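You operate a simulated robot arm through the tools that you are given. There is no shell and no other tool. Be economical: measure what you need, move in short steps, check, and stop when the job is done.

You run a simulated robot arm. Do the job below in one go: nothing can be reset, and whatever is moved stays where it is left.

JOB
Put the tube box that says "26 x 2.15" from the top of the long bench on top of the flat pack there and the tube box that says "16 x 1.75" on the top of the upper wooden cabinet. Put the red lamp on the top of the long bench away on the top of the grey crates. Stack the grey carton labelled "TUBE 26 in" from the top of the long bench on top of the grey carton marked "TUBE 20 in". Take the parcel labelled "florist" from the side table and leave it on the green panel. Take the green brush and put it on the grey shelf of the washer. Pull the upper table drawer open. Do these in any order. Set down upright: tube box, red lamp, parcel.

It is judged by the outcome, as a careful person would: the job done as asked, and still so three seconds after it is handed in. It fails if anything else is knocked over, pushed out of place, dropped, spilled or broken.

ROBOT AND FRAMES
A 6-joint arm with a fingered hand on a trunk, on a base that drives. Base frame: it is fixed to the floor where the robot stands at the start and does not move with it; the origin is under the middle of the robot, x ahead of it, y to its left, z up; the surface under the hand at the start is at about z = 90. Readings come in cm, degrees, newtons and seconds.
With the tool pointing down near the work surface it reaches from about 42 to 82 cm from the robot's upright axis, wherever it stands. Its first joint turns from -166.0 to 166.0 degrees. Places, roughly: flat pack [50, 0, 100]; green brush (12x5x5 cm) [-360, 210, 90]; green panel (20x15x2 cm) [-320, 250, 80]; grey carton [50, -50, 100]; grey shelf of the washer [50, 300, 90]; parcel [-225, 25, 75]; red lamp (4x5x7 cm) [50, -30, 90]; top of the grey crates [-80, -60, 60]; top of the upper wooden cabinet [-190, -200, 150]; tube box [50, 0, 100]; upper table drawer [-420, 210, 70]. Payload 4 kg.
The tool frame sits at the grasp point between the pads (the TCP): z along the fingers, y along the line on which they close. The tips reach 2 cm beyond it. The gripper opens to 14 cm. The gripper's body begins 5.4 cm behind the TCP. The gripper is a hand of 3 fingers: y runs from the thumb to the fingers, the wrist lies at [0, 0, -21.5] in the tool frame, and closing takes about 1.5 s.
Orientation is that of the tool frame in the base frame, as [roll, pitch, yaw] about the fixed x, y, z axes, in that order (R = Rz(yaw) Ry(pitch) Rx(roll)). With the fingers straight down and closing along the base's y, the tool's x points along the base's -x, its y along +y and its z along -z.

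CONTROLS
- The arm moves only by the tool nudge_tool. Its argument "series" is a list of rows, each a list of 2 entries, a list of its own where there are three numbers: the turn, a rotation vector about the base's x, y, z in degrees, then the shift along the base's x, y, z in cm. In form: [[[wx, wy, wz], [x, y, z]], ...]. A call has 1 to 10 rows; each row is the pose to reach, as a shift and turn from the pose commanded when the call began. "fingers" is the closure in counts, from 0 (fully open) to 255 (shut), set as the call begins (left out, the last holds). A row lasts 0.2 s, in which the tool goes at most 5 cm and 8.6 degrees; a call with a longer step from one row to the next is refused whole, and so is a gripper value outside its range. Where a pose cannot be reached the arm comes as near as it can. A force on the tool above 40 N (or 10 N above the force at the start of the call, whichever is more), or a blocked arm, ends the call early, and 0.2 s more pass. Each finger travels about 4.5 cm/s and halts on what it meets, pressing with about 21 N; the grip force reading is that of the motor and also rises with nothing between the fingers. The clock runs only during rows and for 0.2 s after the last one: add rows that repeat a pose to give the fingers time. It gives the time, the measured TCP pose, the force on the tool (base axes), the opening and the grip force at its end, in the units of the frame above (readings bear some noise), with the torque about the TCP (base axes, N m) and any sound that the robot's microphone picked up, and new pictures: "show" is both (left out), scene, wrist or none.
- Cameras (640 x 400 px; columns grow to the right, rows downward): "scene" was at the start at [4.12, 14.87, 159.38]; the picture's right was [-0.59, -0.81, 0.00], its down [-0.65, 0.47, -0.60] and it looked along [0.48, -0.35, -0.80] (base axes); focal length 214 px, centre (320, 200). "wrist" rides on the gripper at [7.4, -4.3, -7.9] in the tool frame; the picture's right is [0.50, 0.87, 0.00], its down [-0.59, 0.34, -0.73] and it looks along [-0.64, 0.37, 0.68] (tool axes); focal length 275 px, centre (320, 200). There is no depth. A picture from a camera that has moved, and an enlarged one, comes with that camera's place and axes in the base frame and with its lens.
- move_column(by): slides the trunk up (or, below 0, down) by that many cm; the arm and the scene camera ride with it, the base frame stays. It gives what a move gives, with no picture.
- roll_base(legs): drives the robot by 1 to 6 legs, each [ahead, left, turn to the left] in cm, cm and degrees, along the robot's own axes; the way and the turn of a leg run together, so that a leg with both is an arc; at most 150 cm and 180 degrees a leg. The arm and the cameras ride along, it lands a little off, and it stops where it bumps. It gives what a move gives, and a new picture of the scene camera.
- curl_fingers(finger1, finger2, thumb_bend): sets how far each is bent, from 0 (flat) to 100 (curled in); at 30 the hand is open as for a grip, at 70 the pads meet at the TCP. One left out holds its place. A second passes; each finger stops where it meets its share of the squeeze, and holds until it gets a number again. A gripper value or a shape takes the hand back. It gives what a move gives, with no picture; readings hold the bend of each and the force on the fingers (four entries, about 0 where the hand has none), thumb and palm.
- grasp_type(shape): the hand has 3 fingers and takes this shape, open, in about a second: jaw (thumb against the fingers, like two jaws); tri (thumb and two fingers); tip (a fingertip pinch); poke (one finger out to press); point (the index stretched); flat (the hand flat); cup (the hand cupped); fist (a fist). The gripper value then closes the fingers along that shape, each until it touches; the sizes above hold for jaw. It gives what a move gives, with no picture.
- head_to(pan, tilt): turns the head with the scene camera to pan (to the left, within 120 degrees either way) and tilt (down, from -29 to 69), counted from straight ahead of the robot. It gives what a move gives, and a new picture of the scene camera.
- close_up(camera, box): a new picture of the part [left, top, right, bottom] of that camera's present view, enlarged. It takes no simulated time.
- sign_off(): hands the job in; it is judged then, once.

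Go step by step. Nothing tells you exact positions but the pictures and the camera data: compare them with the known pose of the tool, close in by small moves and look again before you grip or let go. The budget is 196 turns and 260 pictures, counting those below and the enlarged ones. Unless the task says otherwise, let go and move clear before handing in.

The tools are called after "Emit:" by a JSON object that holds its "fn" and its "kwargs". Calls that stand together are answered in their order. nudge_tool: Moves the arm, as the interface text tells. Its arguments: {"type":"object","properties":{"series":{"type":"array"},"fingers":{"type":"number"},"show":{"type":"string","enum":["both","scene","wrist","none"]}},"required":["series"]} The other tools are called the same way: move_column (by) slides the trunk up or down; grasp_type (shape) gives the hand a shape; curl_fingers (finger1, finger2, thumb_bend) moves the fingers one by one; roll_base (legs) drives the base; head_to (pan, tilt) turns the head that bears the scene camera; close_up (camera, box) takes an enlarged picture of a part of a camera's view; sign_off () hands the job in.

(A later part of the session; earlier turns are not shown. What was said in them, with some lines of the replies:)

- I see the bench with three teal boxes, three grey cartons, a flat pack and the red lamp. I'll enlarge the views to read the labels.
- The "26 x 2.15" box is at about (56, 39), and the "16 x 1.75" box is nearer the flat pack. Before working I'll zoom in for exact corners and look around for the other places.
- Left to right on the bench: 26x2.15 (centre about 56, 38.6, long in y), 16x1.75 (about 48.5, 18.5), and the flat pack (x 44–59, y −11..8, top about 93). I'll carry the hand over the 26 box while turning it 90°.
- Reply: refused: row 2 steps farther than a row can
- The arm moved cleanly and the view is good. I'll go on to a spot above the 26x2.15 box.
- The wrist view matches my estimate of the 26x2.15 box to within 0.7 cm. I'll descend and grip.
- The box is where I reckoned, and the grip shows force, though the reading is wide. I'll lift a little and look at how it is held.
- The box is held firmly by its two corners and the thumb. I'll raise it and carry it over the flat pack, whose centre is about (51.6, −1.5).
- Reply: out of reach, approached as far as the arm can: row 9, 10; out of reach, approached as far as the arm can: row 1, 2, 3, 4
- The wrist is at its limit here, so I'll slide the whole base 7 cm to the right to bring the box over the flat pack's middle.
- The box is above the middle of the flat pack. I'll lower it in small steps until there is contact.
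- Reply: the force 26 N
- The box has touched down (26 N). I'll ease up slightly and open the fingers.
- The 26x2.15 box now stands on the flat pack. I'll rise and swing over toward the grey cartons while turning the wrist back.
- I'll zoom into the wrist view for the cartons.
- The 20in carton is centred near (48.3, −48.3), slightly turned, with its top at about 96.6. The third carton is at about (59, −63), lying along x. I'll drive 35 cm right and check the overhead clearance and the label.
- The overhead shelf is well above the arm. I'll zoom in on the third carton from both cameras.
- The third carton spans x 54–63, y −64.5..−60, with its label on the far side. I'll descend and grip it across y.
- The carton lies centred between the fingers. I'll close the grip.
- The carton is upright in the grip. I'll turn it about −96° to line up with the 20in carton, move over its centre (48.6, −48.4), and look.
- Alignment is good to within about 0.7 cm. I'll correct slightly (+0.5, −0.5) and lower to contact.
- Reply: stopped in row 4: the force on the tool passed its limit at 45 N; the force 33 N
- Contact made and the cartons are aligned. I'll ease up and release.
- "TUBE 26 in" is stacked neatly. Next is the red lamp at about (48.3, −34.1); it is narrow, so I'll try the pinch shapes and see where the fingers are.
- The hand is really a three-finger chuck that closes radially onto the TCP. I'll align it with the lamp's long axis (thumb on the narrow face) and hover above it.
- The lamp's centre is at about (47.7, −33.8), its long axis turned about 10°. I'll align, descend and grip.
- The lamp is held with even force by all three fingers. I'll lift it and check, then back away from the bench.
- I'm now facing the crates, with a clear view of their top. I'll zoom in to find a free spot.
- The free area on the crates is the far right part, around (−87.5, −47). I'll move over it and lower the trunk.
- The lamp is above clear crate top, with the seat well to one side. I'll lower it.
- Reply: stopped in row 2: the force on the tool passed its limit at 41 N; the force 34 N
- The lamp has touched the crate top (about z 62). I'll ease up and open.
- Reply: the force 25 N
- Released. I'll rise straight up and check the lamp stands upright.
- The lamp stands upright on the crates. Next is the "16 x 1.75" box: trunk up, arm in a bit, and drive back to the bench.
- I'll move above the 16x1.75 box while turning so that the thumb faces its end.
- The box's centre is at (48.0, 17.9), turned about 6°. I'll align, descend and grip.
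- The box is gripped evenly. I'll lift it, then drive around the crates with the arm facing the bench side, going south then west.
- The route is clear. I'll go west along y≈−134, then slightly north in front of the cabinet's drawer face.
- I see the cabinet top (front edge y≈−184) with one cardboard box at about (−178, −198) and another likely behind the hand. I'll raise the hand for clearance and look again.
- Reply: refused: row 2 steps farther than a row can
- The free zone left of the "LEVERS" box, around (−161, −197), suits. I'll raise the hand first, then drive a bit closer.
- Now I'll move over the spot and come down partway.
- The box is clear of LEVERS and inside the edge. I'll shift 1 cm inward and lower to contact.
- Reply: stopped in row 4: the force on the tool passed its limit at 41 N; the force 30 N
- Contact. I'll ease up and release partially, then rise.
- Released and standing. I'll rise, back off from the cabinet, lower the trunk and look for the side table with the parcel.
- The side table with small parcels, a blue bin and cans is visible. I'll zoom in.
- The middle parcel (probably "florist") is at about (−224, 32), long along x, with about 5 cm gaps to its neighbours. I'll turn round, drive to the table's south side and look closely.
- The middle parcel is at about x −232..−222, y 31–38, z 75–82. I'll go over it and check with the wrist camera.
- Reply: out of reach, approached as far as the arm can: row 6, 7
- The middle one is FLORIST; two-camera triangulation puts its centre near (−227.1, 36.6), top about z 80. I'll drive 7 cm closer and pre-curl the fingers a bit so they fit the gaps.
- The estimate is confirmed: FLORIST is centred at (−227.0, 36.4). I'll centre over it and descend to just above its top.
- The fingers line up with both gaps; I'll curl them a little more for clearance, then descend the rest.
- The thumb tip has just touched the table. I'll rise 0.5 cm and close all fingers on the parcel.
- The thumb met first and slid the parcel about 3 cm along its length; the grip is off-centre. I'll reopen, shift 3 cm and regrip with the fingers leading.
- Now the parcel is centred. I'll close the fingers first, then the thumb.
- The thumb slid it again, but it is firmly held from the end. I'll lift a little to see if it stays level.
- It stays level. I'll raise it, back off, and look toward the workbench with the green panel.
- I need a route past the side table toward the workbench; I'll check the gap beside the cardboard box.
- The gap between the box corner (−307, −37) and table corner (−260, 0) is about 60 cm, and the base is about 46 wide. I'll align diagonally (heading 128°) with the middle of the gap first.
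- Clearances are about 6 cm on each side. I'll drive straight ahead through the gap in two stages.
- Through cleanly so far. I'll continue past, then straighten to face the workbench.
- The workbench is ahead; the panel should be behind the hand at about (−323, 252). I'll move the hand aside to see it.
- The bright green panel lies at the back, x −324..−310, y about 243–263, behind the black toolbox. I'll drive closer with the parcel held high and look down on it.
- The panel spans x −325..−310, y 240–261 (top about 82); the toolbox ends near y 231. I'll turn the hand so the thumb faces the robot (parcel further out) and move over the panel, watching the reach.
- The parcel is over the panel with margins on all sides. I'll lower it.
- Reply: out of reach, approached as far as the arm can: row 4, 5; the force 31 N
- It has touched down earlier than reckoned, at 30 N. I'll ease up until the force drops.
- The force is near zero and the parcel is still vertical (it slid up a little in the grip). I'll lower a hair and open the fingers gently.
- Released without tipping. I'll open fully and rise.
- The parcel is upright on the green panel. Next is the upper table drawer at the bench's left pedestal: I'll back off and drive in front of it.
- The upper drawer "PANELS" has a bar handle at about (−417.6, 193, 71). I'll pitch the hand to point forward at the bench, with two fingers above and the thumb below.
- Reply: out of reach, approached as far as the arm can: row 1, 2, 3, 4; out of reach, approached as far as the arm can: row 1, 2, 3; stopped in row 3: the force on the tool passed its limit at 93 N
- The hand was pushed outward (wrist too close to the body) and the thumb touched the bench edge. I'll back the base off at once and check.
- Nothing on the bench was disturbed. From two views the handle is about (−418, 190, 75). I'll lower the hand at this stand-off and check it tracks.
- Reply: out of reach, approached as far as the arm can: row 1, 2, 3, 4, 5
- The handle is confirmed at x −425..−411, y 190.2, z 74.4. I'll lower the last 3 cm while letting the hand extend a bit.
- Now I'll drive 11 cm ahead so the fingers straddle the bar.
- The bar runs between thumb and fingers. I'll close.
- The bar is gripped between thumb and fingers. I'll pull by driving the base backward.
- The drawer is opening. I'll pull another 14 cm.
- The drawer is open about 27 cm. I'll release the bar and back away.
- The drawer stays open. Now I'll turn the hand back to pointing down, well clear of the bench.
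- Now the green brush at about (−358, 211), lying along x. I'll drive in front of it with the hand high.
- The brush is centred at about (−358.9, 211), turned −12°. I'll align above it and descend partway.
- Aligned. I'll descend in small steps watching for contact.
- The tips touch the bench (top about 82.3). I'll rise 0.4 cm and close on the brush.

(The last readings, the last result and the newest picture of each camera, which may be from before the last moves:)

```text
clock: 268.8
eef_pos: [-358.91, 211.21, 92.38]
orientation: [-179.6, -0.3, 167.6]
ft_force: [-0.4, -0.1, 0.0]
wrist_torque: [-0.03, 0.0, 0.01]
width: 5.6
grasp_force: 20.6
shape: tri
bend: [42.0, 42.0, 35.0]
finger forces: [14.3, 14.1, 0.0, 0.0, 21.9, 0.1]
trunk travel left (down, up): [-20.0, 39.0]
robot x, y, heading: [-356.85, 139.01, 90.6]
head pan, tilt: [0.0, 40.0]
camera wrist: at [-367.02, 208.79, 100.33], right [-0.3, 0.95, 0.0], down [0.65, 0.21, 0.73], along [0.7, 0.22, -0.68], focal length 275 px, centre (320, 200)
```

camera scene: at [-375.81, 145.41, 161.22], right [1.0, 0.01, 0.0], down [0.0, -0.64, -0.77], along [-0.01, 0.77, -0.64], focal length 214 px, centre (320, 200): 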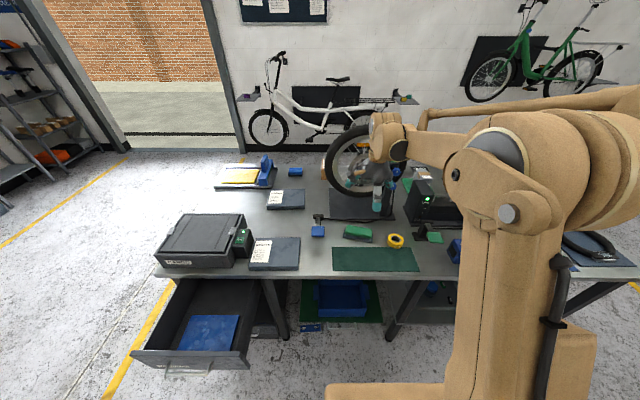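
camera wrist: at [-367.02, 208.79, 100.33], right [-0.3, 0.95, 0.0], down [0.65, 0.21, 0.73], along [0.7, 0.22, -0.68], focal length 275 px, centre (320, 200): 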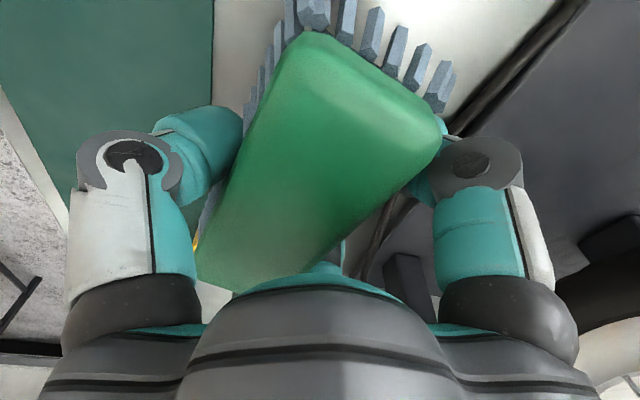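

The brush is held well. I'll raise it, back off, turn east and drive toward the washer.

Emit:
{"fn": "nudge_tool", "kwargs": {"series": [[[0, 0, 0], [0, -1, 4.5]], [[0, 0, 0], [0, -2, 9]], [[0, 0, 0], [0, -3.5, 13.5]], [[0, 0, 0], [0, -5, 18]], [[0, 0, 0], [0, -7, 22]], [[0, 0, 0], [0, -10, 25]], [[0, 0, 0], [0, -12, 26]], [[0, 0, 0], [0, -12, 26]]], "show": "none"}}

Emit:
{"fn": "roll_base", "kwargs": {"legs": [[-28, 0, 0], [0, 0, -90.5], [140, 0, 0], [130, 0, 0]]}}

Emit:
{"fn": "head_to", "kwargs": {"pan": 55, "tilt": 25}}

```text
clock: 270.6
eef_pos: [-358.82, 199.23, 118.37]
orientation: [-179.6, -0.3, 167.4]
ft_force: [0.3, -0.1, -1.2]
wrist_torque: [-0.01, 0.0, 0.02]
width: 5.56
grasp_force: 20.4
shape: tri
bend: [42.0, 42.0, 35.0]
finger forces: [13.9, 13.7, 0.0, 0.0, 21.4, 0.0]
trunk travel left (down, up): [-20.0, 39.0]
robot x, y, heading: [-356.81, 138.92, 90.4]
head pan, tilt: [0.0, 40.0]
```

```text
clock: 289.1
eef_pos: [-26.93, 94.78, 118.32]
orientation: [-179.7, -0.3, 73.4]
ft_force: [0.4, 0.2, -1.2]
wrist_torque: [0.02, -0.01, 0.0]
width: 5.56
grasp_force: 21.1
shape: tri
bend: [43.0, 43.0, 35.0]
finger forces: [13.8, 13.7, 0.1, 0.0, 21.5, 0.1]
trunk travel left (down, up): [-20.0, 39.0]
robot x, y, heading: [-87.62, 96.82, -3.7]
head pan, tilt: [0.0, 40.0]
camera scene: at [-79.56, 115.77, 161.22], right [-0.06, -1.0, 0.0], down [-0.64, 0.04, -0.77], along [0.76, -0.05, -0.64], focal length 214 px, centre (320, 200)
```

scene: 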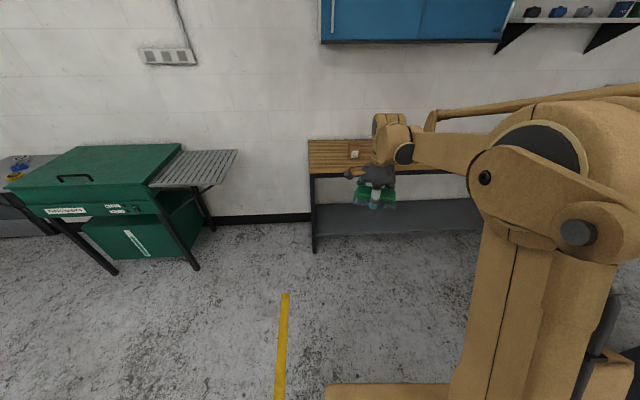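

```text
clock: 290.3
eef_pos: [-26.88, 94.72, 118.4]
orientation: [-179.6, -0.3, 73.6]
ft_force: [-0.1, -0.2, -1.0]
wrist_torque: [0.04, -0.01, 0.0]
width: 5.54
grasp_force: 21.7
shape: tri
bend: [43.0, 43.0, 35.0]
finger forces: [13.7, 13.5, 0.1, 0.0, 21.5, 0.1]
trunk travel left (down, up): [-20.0, 39.0]
robot x, y, heading: [-87.4, 96.73, -3.5]
head pan, tilt: [55.0, 25.0]
camera scene: at [-82.33, 123.5, 163.55], right [0.78, -0.62, 0.0], down [-0.26, -0.33, -0.91], along [0.57, 0.71, -0.42], focal length 214 px, centre (320, 200)
```

scene: 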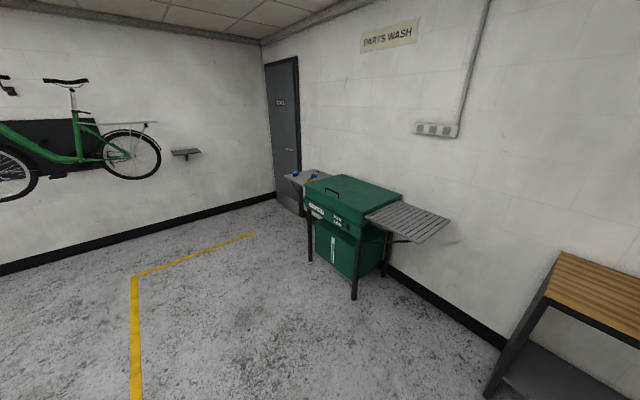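

The far grey shelf (at about (40, 297)) matches the given place; the near one is a slatted drainer. I'll drive to stand west of the far shelf.

Emit:
{"fn": "roll_base", "kwargs": {"legs": [[0, 0, 3.5], [0, 150, 0], [0, 50, 0]]}}

Emit:
{"fn": "head_to", "kwargs": {"pan": 0, "tilt": 30}}

Emit:
{"fn": "close_up", "kwargs": {"camera": "scene", "box": [200, 150, 440, 300]}}

```text
clock: 300.8
eef_pos: [-21.93, 297.66, 118.3]
orientation: [-179.6, -0.2, 74.5]
ft_force: [0.1, -0.3, -2.2]
wrist_torque: [-0.01, 0.01, -0.02]
width: 5.57
grasp_force: 20.9
shape: tri
bend: [43.0, 43.0, 35.0]
finger forces: [13.8, 13.6, 0.0, 0.1, 21.6, 0.1]
trunk travel left (down, up): [-20.0, 39.0]
robot x, y, heading: [-82.53, 298.98, -2.5]
head pan, tilt: [55.0, 25.0]
camera scene: at [-77.97, 325.31, 163.54], right [0.79, -0.61, 0.0], down [-0.26, -0.34, -0.91], along [0.55, 0.72, -0.42], focal length 214 px, centre (320, 200)
```

scene: 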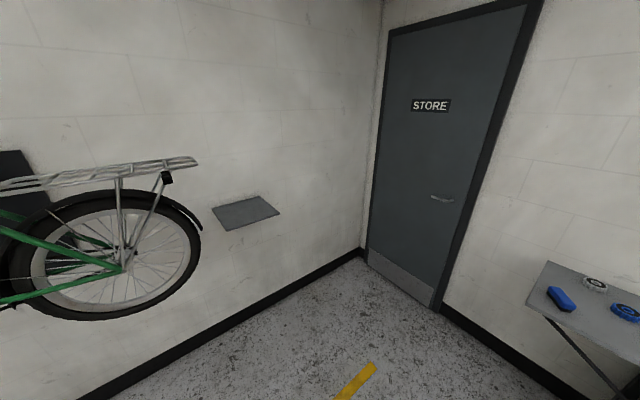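

```text
clock: 302.1
eef_pos: [-22.02, 297.57, 118.27]
orientation: [-179.6, -0.3, 74.6]
ft_force: [-0.2, 0.1, -0.9]
wrist_torque: [0.03, -0.03, 0.0]
width: 5.53
grasp_force: 21.1
shape: tri
bend: [43.0, 43.0, 35.0]
finger forces: [13.8, 13.5, 0.0, 0.0, 21.4, 0.1]
trunk travel left (down, up): [-20.0, 39.0]
robot x, y, heading: [-82.46, 298.6, -2.2]
head pan, tilt: [0.0, 30.0]
camera scene: at [-74.54, 317.53, 162.76], right [-0.04, -1.0, 0.0], down [-0.5, 0.02, -0.87], along [0.87, -0.04, -0.5], focal length 214 px, centre (320, 200)
```

scene: 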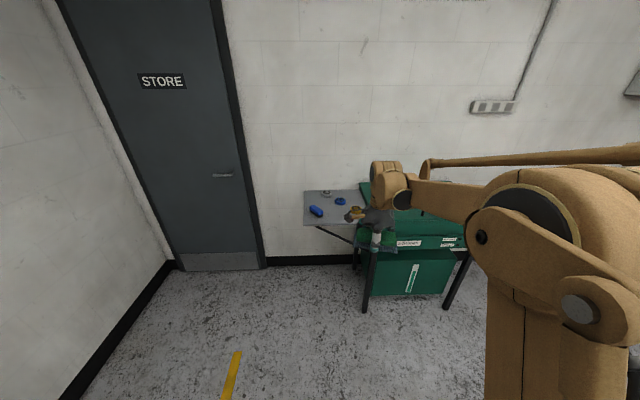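

```text
2.67 times, centred on (320, 225) of scene
camera zoom: at [-74.54, 317.53, 162.76], right [-0.04, -1.0, 0.0], down [-0.5, 0.02, -0.87], along [0.87, -0.04, -0.5], focal length 572 px, centre (320, 133)
```

zoom: 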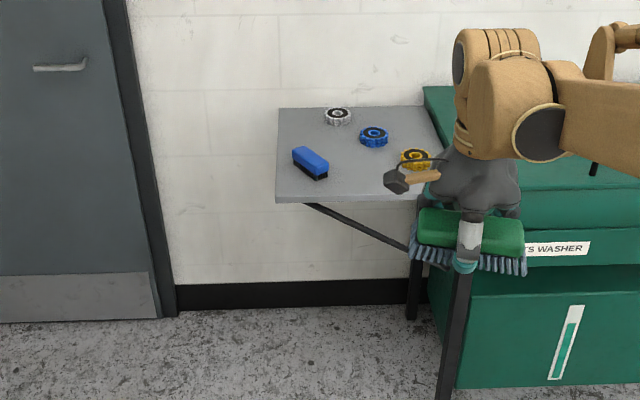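

The far shelf has a free space between the blue brush and the yellow cap, around (33.5, 302.5). I'll drive 48 cm closer, then turn the brush to lie along x.

Emit:
{"fn": "roll_base", "kwargs": {"legs": [[48, 3, 2.3]]}}

Emit:
{"fn": "nudge_tool", "kwargs": {"series": [[[0, 0, 8.5], [0.5, 0, 0]], [[0, 0, 17], [1, 0, 0]], [[0, 0, 25.5], [1.5, 0, 0]], [[0, 0, 34], [2, 0, 0]], [[0, 0, 42.5], [2.5, 0, 0]], [[0, 0, 51], [3, 0, 0]], [[0, 0, 59.5], [3.5, 0, 0]], [[0, 0, 68], [4, 0, 0]], [[0, 0, 76.5], [4.5, 0, 0]], [[0, 0, 85], [5, 0, 0]]], "show": "none"}}

Emit:
{"fn": "nudge_tool", "kwargs": {"series": [[[0, 0, 6], [0, 0, -3]], [[0, 0, 12], [0, 0, -6]], [[0, 0, 17.5], [0, 0, -9]], [[0, 0, 17.5], [0, 0, -9]]], "show": "both"}}

Emit:
{"fn": "head_to", "kwargs": {"pan": 0, "tilt": 48}}

Emit:
{"fn": "close_up", "kwargs": {"camera": "scene", "box": [240, 110, 440, 260]}}

```text
clock: 304.9
eef_pos: [26.39, 301.32, 118.38]
orientation: [-179.7, -0.3, 76.5]
ft_force: [0.1, 0.2, -0.8]
wrist_torque: [-0.03, 0.0, -0.02]
width: 5.52
grasp_force: 21.3
shape: tri
bend: [43.0, 43.0, 35.0]
finger forces: [13.7, 13.6, 0.1, 0.1, 21.4, 0.1]
trunk travel left (down, up): [-20.0, 39.0]
robot x, y, heading: [-34.31, 300.48, -0.7]
head pan, tilt: [0.0, 30.0]
camera scene: at [-26.8, 319.5, 162.75], right [-0.01, -1.0, 0.0], down [-0.5, 0.01, -0.87], along [0.87, -0.01, -0.5], focal length 214 px, centre (320, 200)
```

scene: 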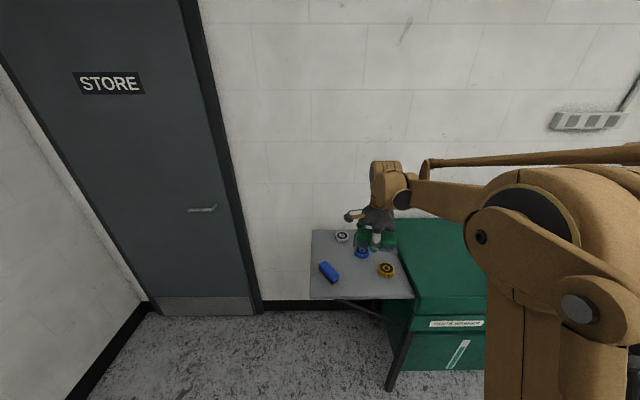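

```text
clock: 307.1
eef_pos: [31.16, 301.2, 118.22]
orientation: [-179.6, -0.3, 161.7]
ft_force: [-0.6, 0.3, -0.7]
wrist_torque: [-0.01, 0.01, 0.02]
width: 5.56
grasp_force: 21.0
shape: tri
bend: [43.0, 43.0, 35.0]
finger forces: [14.2, 14.0, 0.0, 0.1, 21.9, 0.0]
trunk travel left (down, up): [-20.0, 39.0]
robot x, y, heading: [-34.4, 300.35, -0.3]
head pan, tilt: [0.0, 30.0]
```

```text
clock: 308.1
eef_pos: [31.06, 301.21, 109.34]
orientation: [-179.6, -0.2, 179.2]
ft_force: [0.0, -0.4, -0.2]
wrist_torque: [-0.01, -0.03, -0.03]
width: 5.54
grasp_force: 21.0
shape: tri
bend: [43.0, 43.0, 35.0]
finger forces: [14.1, 14.0, 0.0, 0.1, 21.8, 0.0]
trunk travel left (down, up): [-20.0, 39.0]
robot x, y, heading: [-34.59, 300.46, -0.8]
head pan, tilt: [0.0, 30.0]
camera scene: at [-26.92, 319.5, 162.76], right [-0.01, -1.0, 0.0], down [-0.5, 0.01, -0.87], along [0.87, -0.01, -0.5], focal length 214 px, centre (320, 200)
camera wrist: at [23.71, 297.48, 117.3], right [-0.49, 0.87, 0.0], down [0.6, 0.33, 0.73], along [0.64, 0.35, -0.68], focal length 275 px, centre (320, 200)
```

scene: 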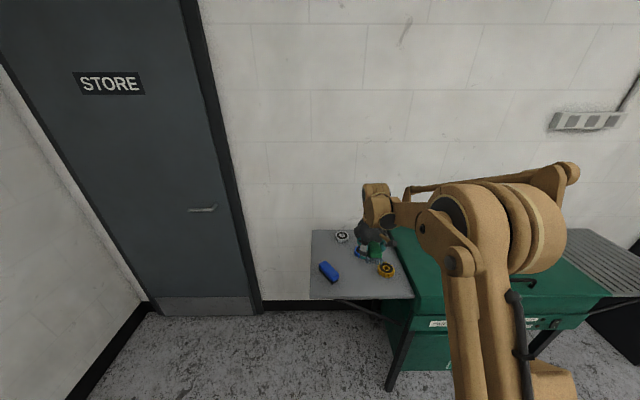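
wrist: 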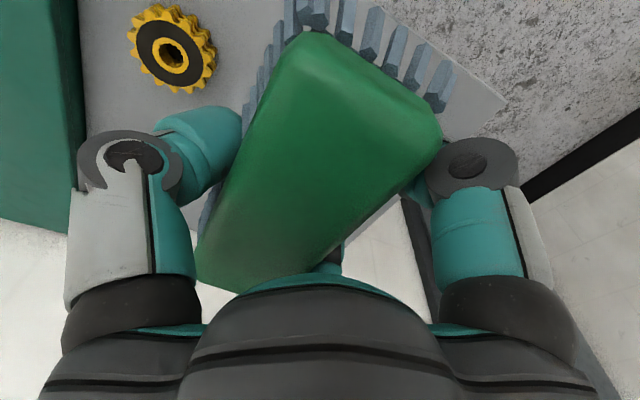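

```text
clock: 308.9
eef_pos: [31.11, 301.41, 109.46]
orientation: [-179.5, -0.3, 179.0]
ft_force: [0.1, -1.2, -1.3]
wrist_torque: [0.02, 0.01, -0.01]
width: 5.54
grasp_force: 20.5
shape: tri
bend: [43.0, 43.0, 35.0]
finger forces: [14.1, 13.9, 0.0, 0.0, 21.7, 0.1]
trunk travel left (down, up): [-20.0, 39.0]
robot x, y, heading: [-34.47, 300.1, -0.6]
head pan, tilt: [0.0, 48.0]
camera scene: at [-28.04, 319.51, 160.08], right [-0.01, -1.0, 0.0], down [-0.74, 0.01, -0.67], along [0.67, -0.01, -0.74], focal length 214 px, centre (320, 200)
```

scene: 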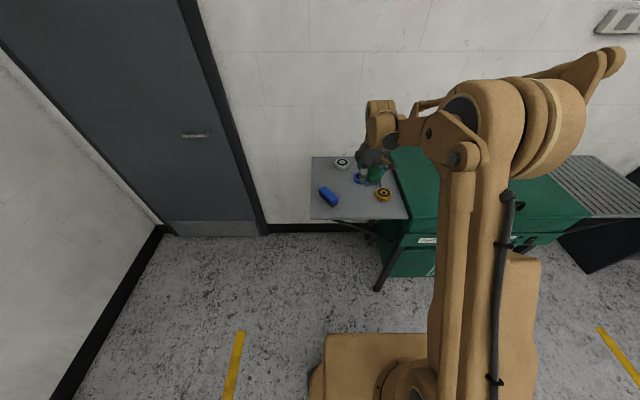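

```text
2.67 times, centred on (340, 185) of scene
camera zoom: at [-28.04, 319.51, 160.08], right [-0.01, -1.0, 0.0], down [-0.74, 0.01, -0.67], along [0.67, -0.01, -0.74], focal length 572 px, centre (267, 240)
```

zoom: 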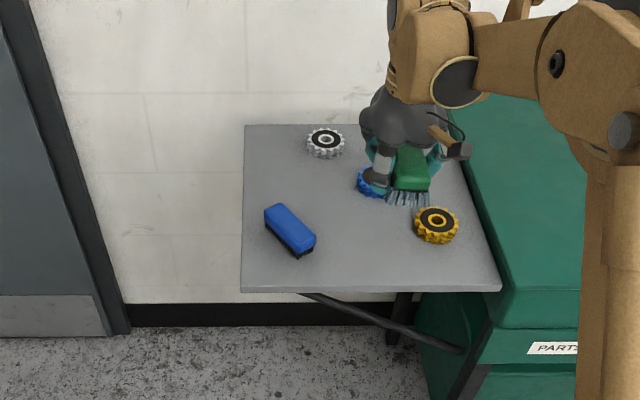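

The free spot is at about (33.5, 302.5). I'll move over it and lower until contact.

Emit:
{"fn": "nudge_tool", "kwargs": {"series": [[[0, 0, 0], [2.2, 1.2, 0]], [[0, 0, 0], [2.2, 1.2, -4]], [[0, 0, 0], [2.2, 1.2, -8]], [[0, 0, 0], [2.2, 1.2, -11.5]], [[0, 0, 0], [2.2, 1.2, -11.5]]], "show": "wrist"}}

Emit:
{"fn": "close_up", "kwargs": {"camera": "scene", "box": [300, 140, 420, 230]}}

```text
clock: 310.1
eef_pos: [33.15, 302.29, 97.71]
orientation: [-179.6, -0.4, 179.0]
ft_force: [0.1, -1.1, -0.5]
wrist_torque: [0.03, 0.0, 0.0]
width: 5.53
grasp_force: 20.8
shape: tri
bend: [43.0, 43.0, 35.0]
finger forces: [13.9, 13.9, 0.0, 0.1, 21.5, 0.0]
trunk travel left (down, up): [-20.0, 39.0]
robot x, y, heading: [-33.91, 300.24, -0.8]
head pan, tilt: [0.0, 48.0]
camera wrist: at [25.77, 298.41, 105.65], right [-0.48, 0.87, 0.0], down [0.6, 0.33, 0.73], along [0.64, 0.35, -0.68], focal length 275 px, centre (320, 200)
```

wrist: 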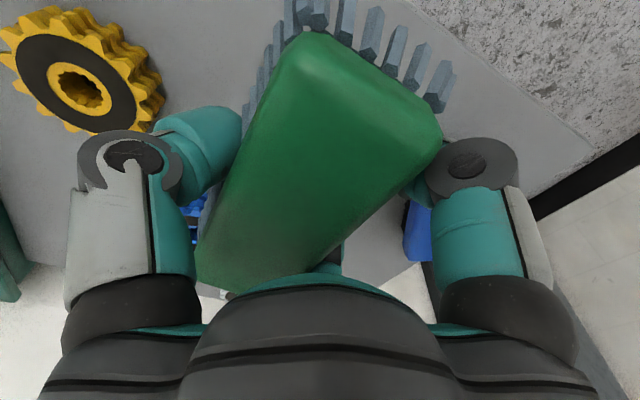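

```text
4.44 times, centred on (360, 185) of scene
camera zoom: at [-28.07, 319.51, 160.08], right [-0.01, -1.0, 0.0], down [-0.74, 0.01, -0.67], along [0.67, -0.01, -0.74], focal length 953 px, centre (142, 267)
```

zoom: 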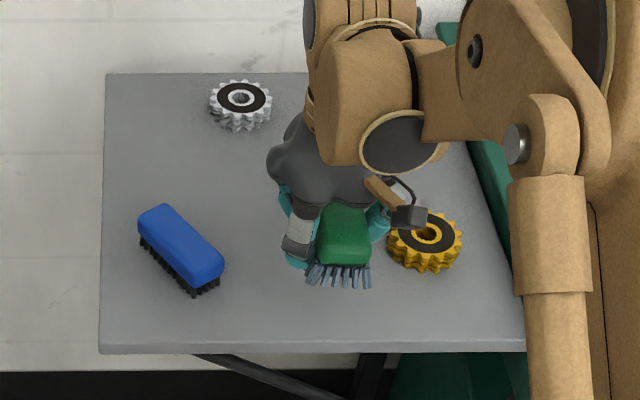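

I'll shift 3 cm toward the middle of the gap to give the thumb room by the yellow cap, then lower.

Emit:
{"fn": "nudge_tool", "kwargs": {"series": [[[0, 0, 0], [0, 1.5, 0]], [[0, 0, 0], [0, 3, -0.5]], [[0, 0, 0], [0, 3, -1.5]], [[0, 0, 0], [0, 3, -2.5]], [[0, 0, 0], [0, 3, -3.2]], [[0, 0, 0], [0, 3, -3.8]], [[0, 0, 0], [0, 3, -4.3]], [[0, 0, 0], [0, 3, -4.7]]], "show": "none"}}

Emit:
{"fn": "close_up", "kwargs": {"camera": "scene", "box": [300, 140, 420, 230]}}

```text
clock: 311.9
eef_pos: [33.61, 305.44, 93.22]
orientation: [-179.6, -0.3, 179.0]
ft_force: [0.0, 0.2, -1.1]
wrist_torque: [-0.01, 0.05, -0.01]
width: 5.54
grasp_force: 20.6
shape: tri
bend: [43.0, 43.0, 35.0]
finger forces: [13.9, 13.8, 0.0, 0.0, 21.6, 0.0]
trunk travel left (down, up): [-20.0, 39.0]
robot x, y, heading: [-34.11, 300.55, -0.5]
head pan, tilt: [0.0, 48.0]
```

```text
4.44 times, centred on (360, 185) of scene
camera zoom: at [-28.03, 319.51, 160.08], right [-0.01, -1.0, 0.0], down [-0.74, 0.01, -0.67], along [0.67, -0.01, -0.74], focal length 953 px, centre (142, 267)
```

zoom: 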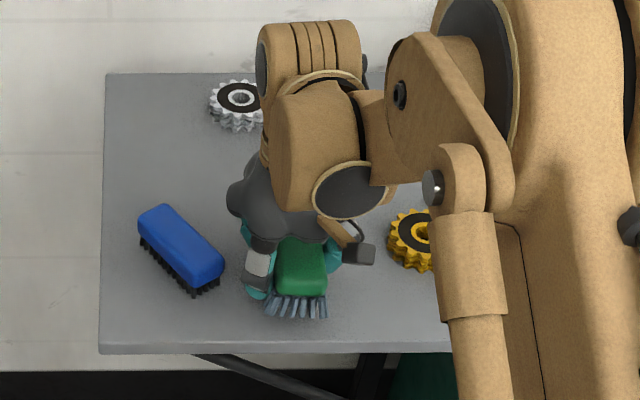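

No contact yet; I'll continue lowering slowly.

Emit:
{"fn": "nudge_tool", "kwargs": {"series": [[[0, 0, 0], [0, -0.5, -0.5]], [[0, 0, 0], [0, -0.5, -1]], [[0, 0, 0], [0, -0.5, -1.5]], [[0, 0, 0], [0, -0.5, -2]], [[0, 0, 0], [0, -0.5, -2.5]], [[0, 0, 0], [0, -0.5, -3]], [[0, 0, 0], [0, -0.5, -3.5]], [[0, 0, 0], [0, -0.5, -4]]], "show": "none"}}

```text
clock: 313.4
eef_pos: [33.33, 304.82, 90.38]
orientation: [-179.4, -0.1, 179.0]
ft_force: [-1.1, -1.4, 30.7]
wrist_torque: [-1.28, -0.01, 0.03]
width: 5.71
grasp_force: 21.0
shape: tri
bend: [43.0, 43.0, 34.0]
finger forces: [15.7, 15.8, 0.0, 0.0, 60.4, 0.1]
trunk travel left (down, up): [-20.0, 39.0]
robot x, y, heading: [-34.45, 300.32, -0.3]
head pan, tilt: [0.0, 48.0]
stopped in row 7: the force on the tool passed its limit at 48 N (the readings are from after the stop); the commanded pose is now the measured one
```

Contact. I'll ease up and open partly.

Emit:
{"fn": "nudge_tool", "kwargs": {"series": [[[0, 0, 0], [0, 0, 0.4]], [[0, 0, 0], [0, 0, 0.4]]], "show": "none"}}

Emit:
{"fn": "nudge_tool", "kwargs": {"series": [[[0, 0, 0], [0, 0, 0]], [[0, 0, 0], [0, 0, 0]], [[0, 0, 0], [0, 0, 0]], [[0, 0, 0], [0, 0, 0]], [[0, 0, 0], [0, 0, 0]], [[0, 0, 0], [0, 0, 0]]], "fingers": 80, "show": "wrist"}}

```text
clock: 314.0
eef_pos: [33.55, 304.89, 90.48]
orientation: [-179.5, -0.2, 178.9]
ft_force: [-3.1, -0.4, 7.2]
wrist_torque: [-0.39, 0.04, -0.1]
width: 5.55
grasp_force: 20.6
shape: tri
bend: [43.0, 43.0, 35.0]
finger forces: [14.2, 14.2, 0.0, 0.0, 31.8, 0.0]
trunk travel left (down, up): [-20.0, 39.0]
robot x, y, heading: [-34.68, 300.43, -0.4]
head pan, tilt: [0.0, 48.0]
```

```text
clock: 315.4
eef_pos: [33.47, 304.74, 90.63]
orientation: [-179.4, 0.0, 178.9]
ft_force: [1.2, -4.5, 19.8]
wrist_torque: [0.5, -0.09, -0.23]
width: 8.95
grasp_force: 0.1
shape: tri
bend: [29.0, 29.0, 26.0]
finger forces: [9.8, 10.7, 0.0, 0.0, 0.1, 0.0]
trunk travel left (down, up): [-20.0, 39.0]
robot x, y, heading: [-34.28, 300.46, -0.4]
head pan, tilt: [0.0, 48.0]
camera wrist: at [26.06, 300.94, 98.47], right [-0.48, 0.88, -0.01], down [0.6, 0.33, 0.73], along [0.64, 0.35, -0.68], focal length 275 px, centre (320, 200)
```

wrist: 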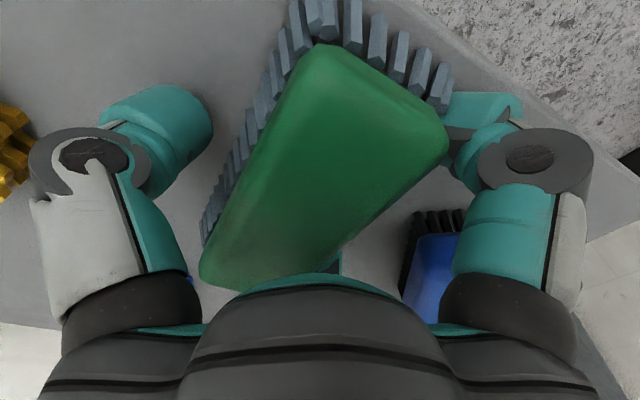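

The fingertips press on the shelf; I'll rise slowly and check the brush stays.

Emit:
{"fn": "nudge_tool", "kwargs": {"series": [[[0, 0, 0], [0, 0, 0.5]], [[0, 0, 0], [0, 0, 1]], [[0, 0, 0], [0, 0, 2]], [[0, 0, 0], [0, 0, 4]], [[0, 0, 0], [0, 0, 7]], [[0, 0, 0], [0, 0, 11]], [[0, 0, 0], [0, 0, 15]], [[0, 0, 0], [0, 0, 19]], [[0, 0, 0], [-3, 0, 22]], [[0, 0, 0], [-6, 0, 24]]], "show": "wrist"}}

Emit:
{"fn": "roll_base", "kwargs": {"legs": [[-35, 0, 0]]}}

Emit:
{"fn": "close_up", "kwargs": {"camera": "scene", "box": [240, 60, 440, 210]}}

```text
clock: 317.6
eef_pos: [27.7, 305.12, 114.29]
orientation: [-179.5, -0.3, 178.9]
ft_force: [-0.4, 0.3, 0.5]
wrist_torque: [0.04, 0.01, 0.0]
width: 9.55
grasp_force: 0.1
shape: tri
bend: [27.0, 27.0, 26.0]
finger forces: [0.1, 0.0, 0.0, 0.1, 0.0, 0.0]
trunk travel left (down, up): [-20.0, 39.0]
robot x, y, heading: [-34.34, 300.35, -0.7]
head pan, tilt: [0.0, 48.0]
camera wrist: at [20.28, 301.27, 122.23], right [-0.48, 0.88, -0.01], down [0.6, 0.34, 0.73], along [0.64, 0.35, -0.68], focal length 275 px, centre (320, 200)
```

wrist: 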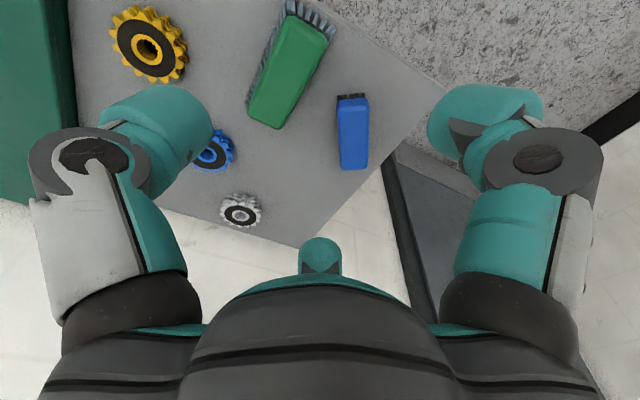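

```text
clock: 319.9
eef_pos: [-7.44, 305.08, 114.4]
orientation: [-179.5, -0.3, 178.3]
ft_force: [-0.5, 0.1, 0.3]
wrist_torque: [-0.01, -0.01, 0.01]
width: 9.55
grasp_force: 0.0
shape: tri
bend: [27.0, 27.0, 26.0]
finger forces: [0.1, 0.0, 0.1, 0.0, 0.0, 0.0]
trunk travel left (down, up): [-20.0, 39.0]
robot x, y, heading: [-69.72, 301.29, -1.4]
head pan, tilt: [0.0, 48.0]
camera scene: at [-63.16, 320.02, 160.08], right [-0.02, -1.0, 0.0], down [-0.74, 0.02, -0.67], along [0.67, -0.01, -0.74], focal length 214 px, centre (320, 200)
```

scene: 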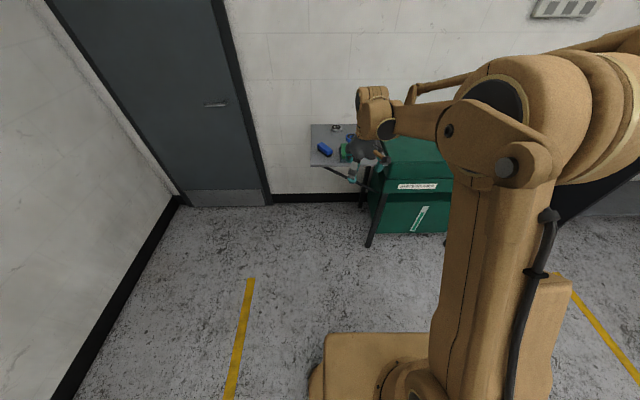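

```text
2.67 times, centred on (340, 135) of scene
camera zoom: at [-63.16, 320.02, 160.08], right [-0.02, -1.0, 0.0], down [-0.74, 0.02, -0.67], along [0.67, -0.01, -0.74], focal length 572 px, centre (267, 373)
```

zoom: 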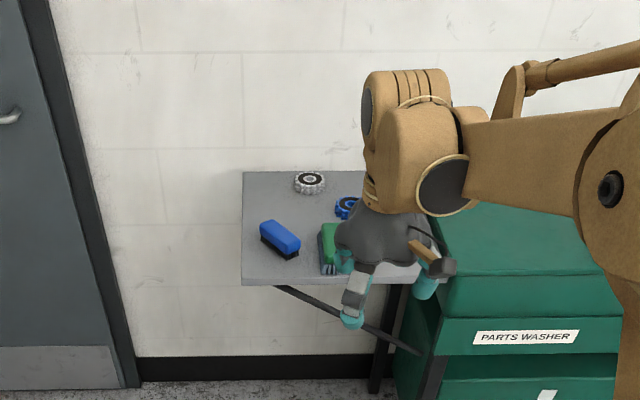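

The brush rests on the washer's grey shelf with nothing else moved, and every other item was checked as it was placed. The hand is clear, so I'm handing in.

Emit:
{"fn": "sign_off", "kwargs": {}}

```text
The job is handed in.
```

All seven tasks are done and handed in:

- **26 x 2.15 tube box:** standing on the flat pack.
- **16 x 1.75 tube box:** standing on the upper wooden cabinet, left of the "LEVERS" box.
- **Red lamp:** upright on the grey crates.
- **TUBE 26 in carton:** stacked on the TUBE 20 in carton.
- **Florist parcel:** upright on the green panel. I had to regrip it on the side table, which slid it along a few centimetres before I lifted it.
- **Green brush:** on the washer's far grey shelf, the one matching the given place. The washer also has a slatted drainer on its near side.
- **Upper table drawer:** pulled open about 27 cm. On the first approach the thumb pressed hard against the workbench edge (the tool force limit tripped), but nothing on the bench moved.
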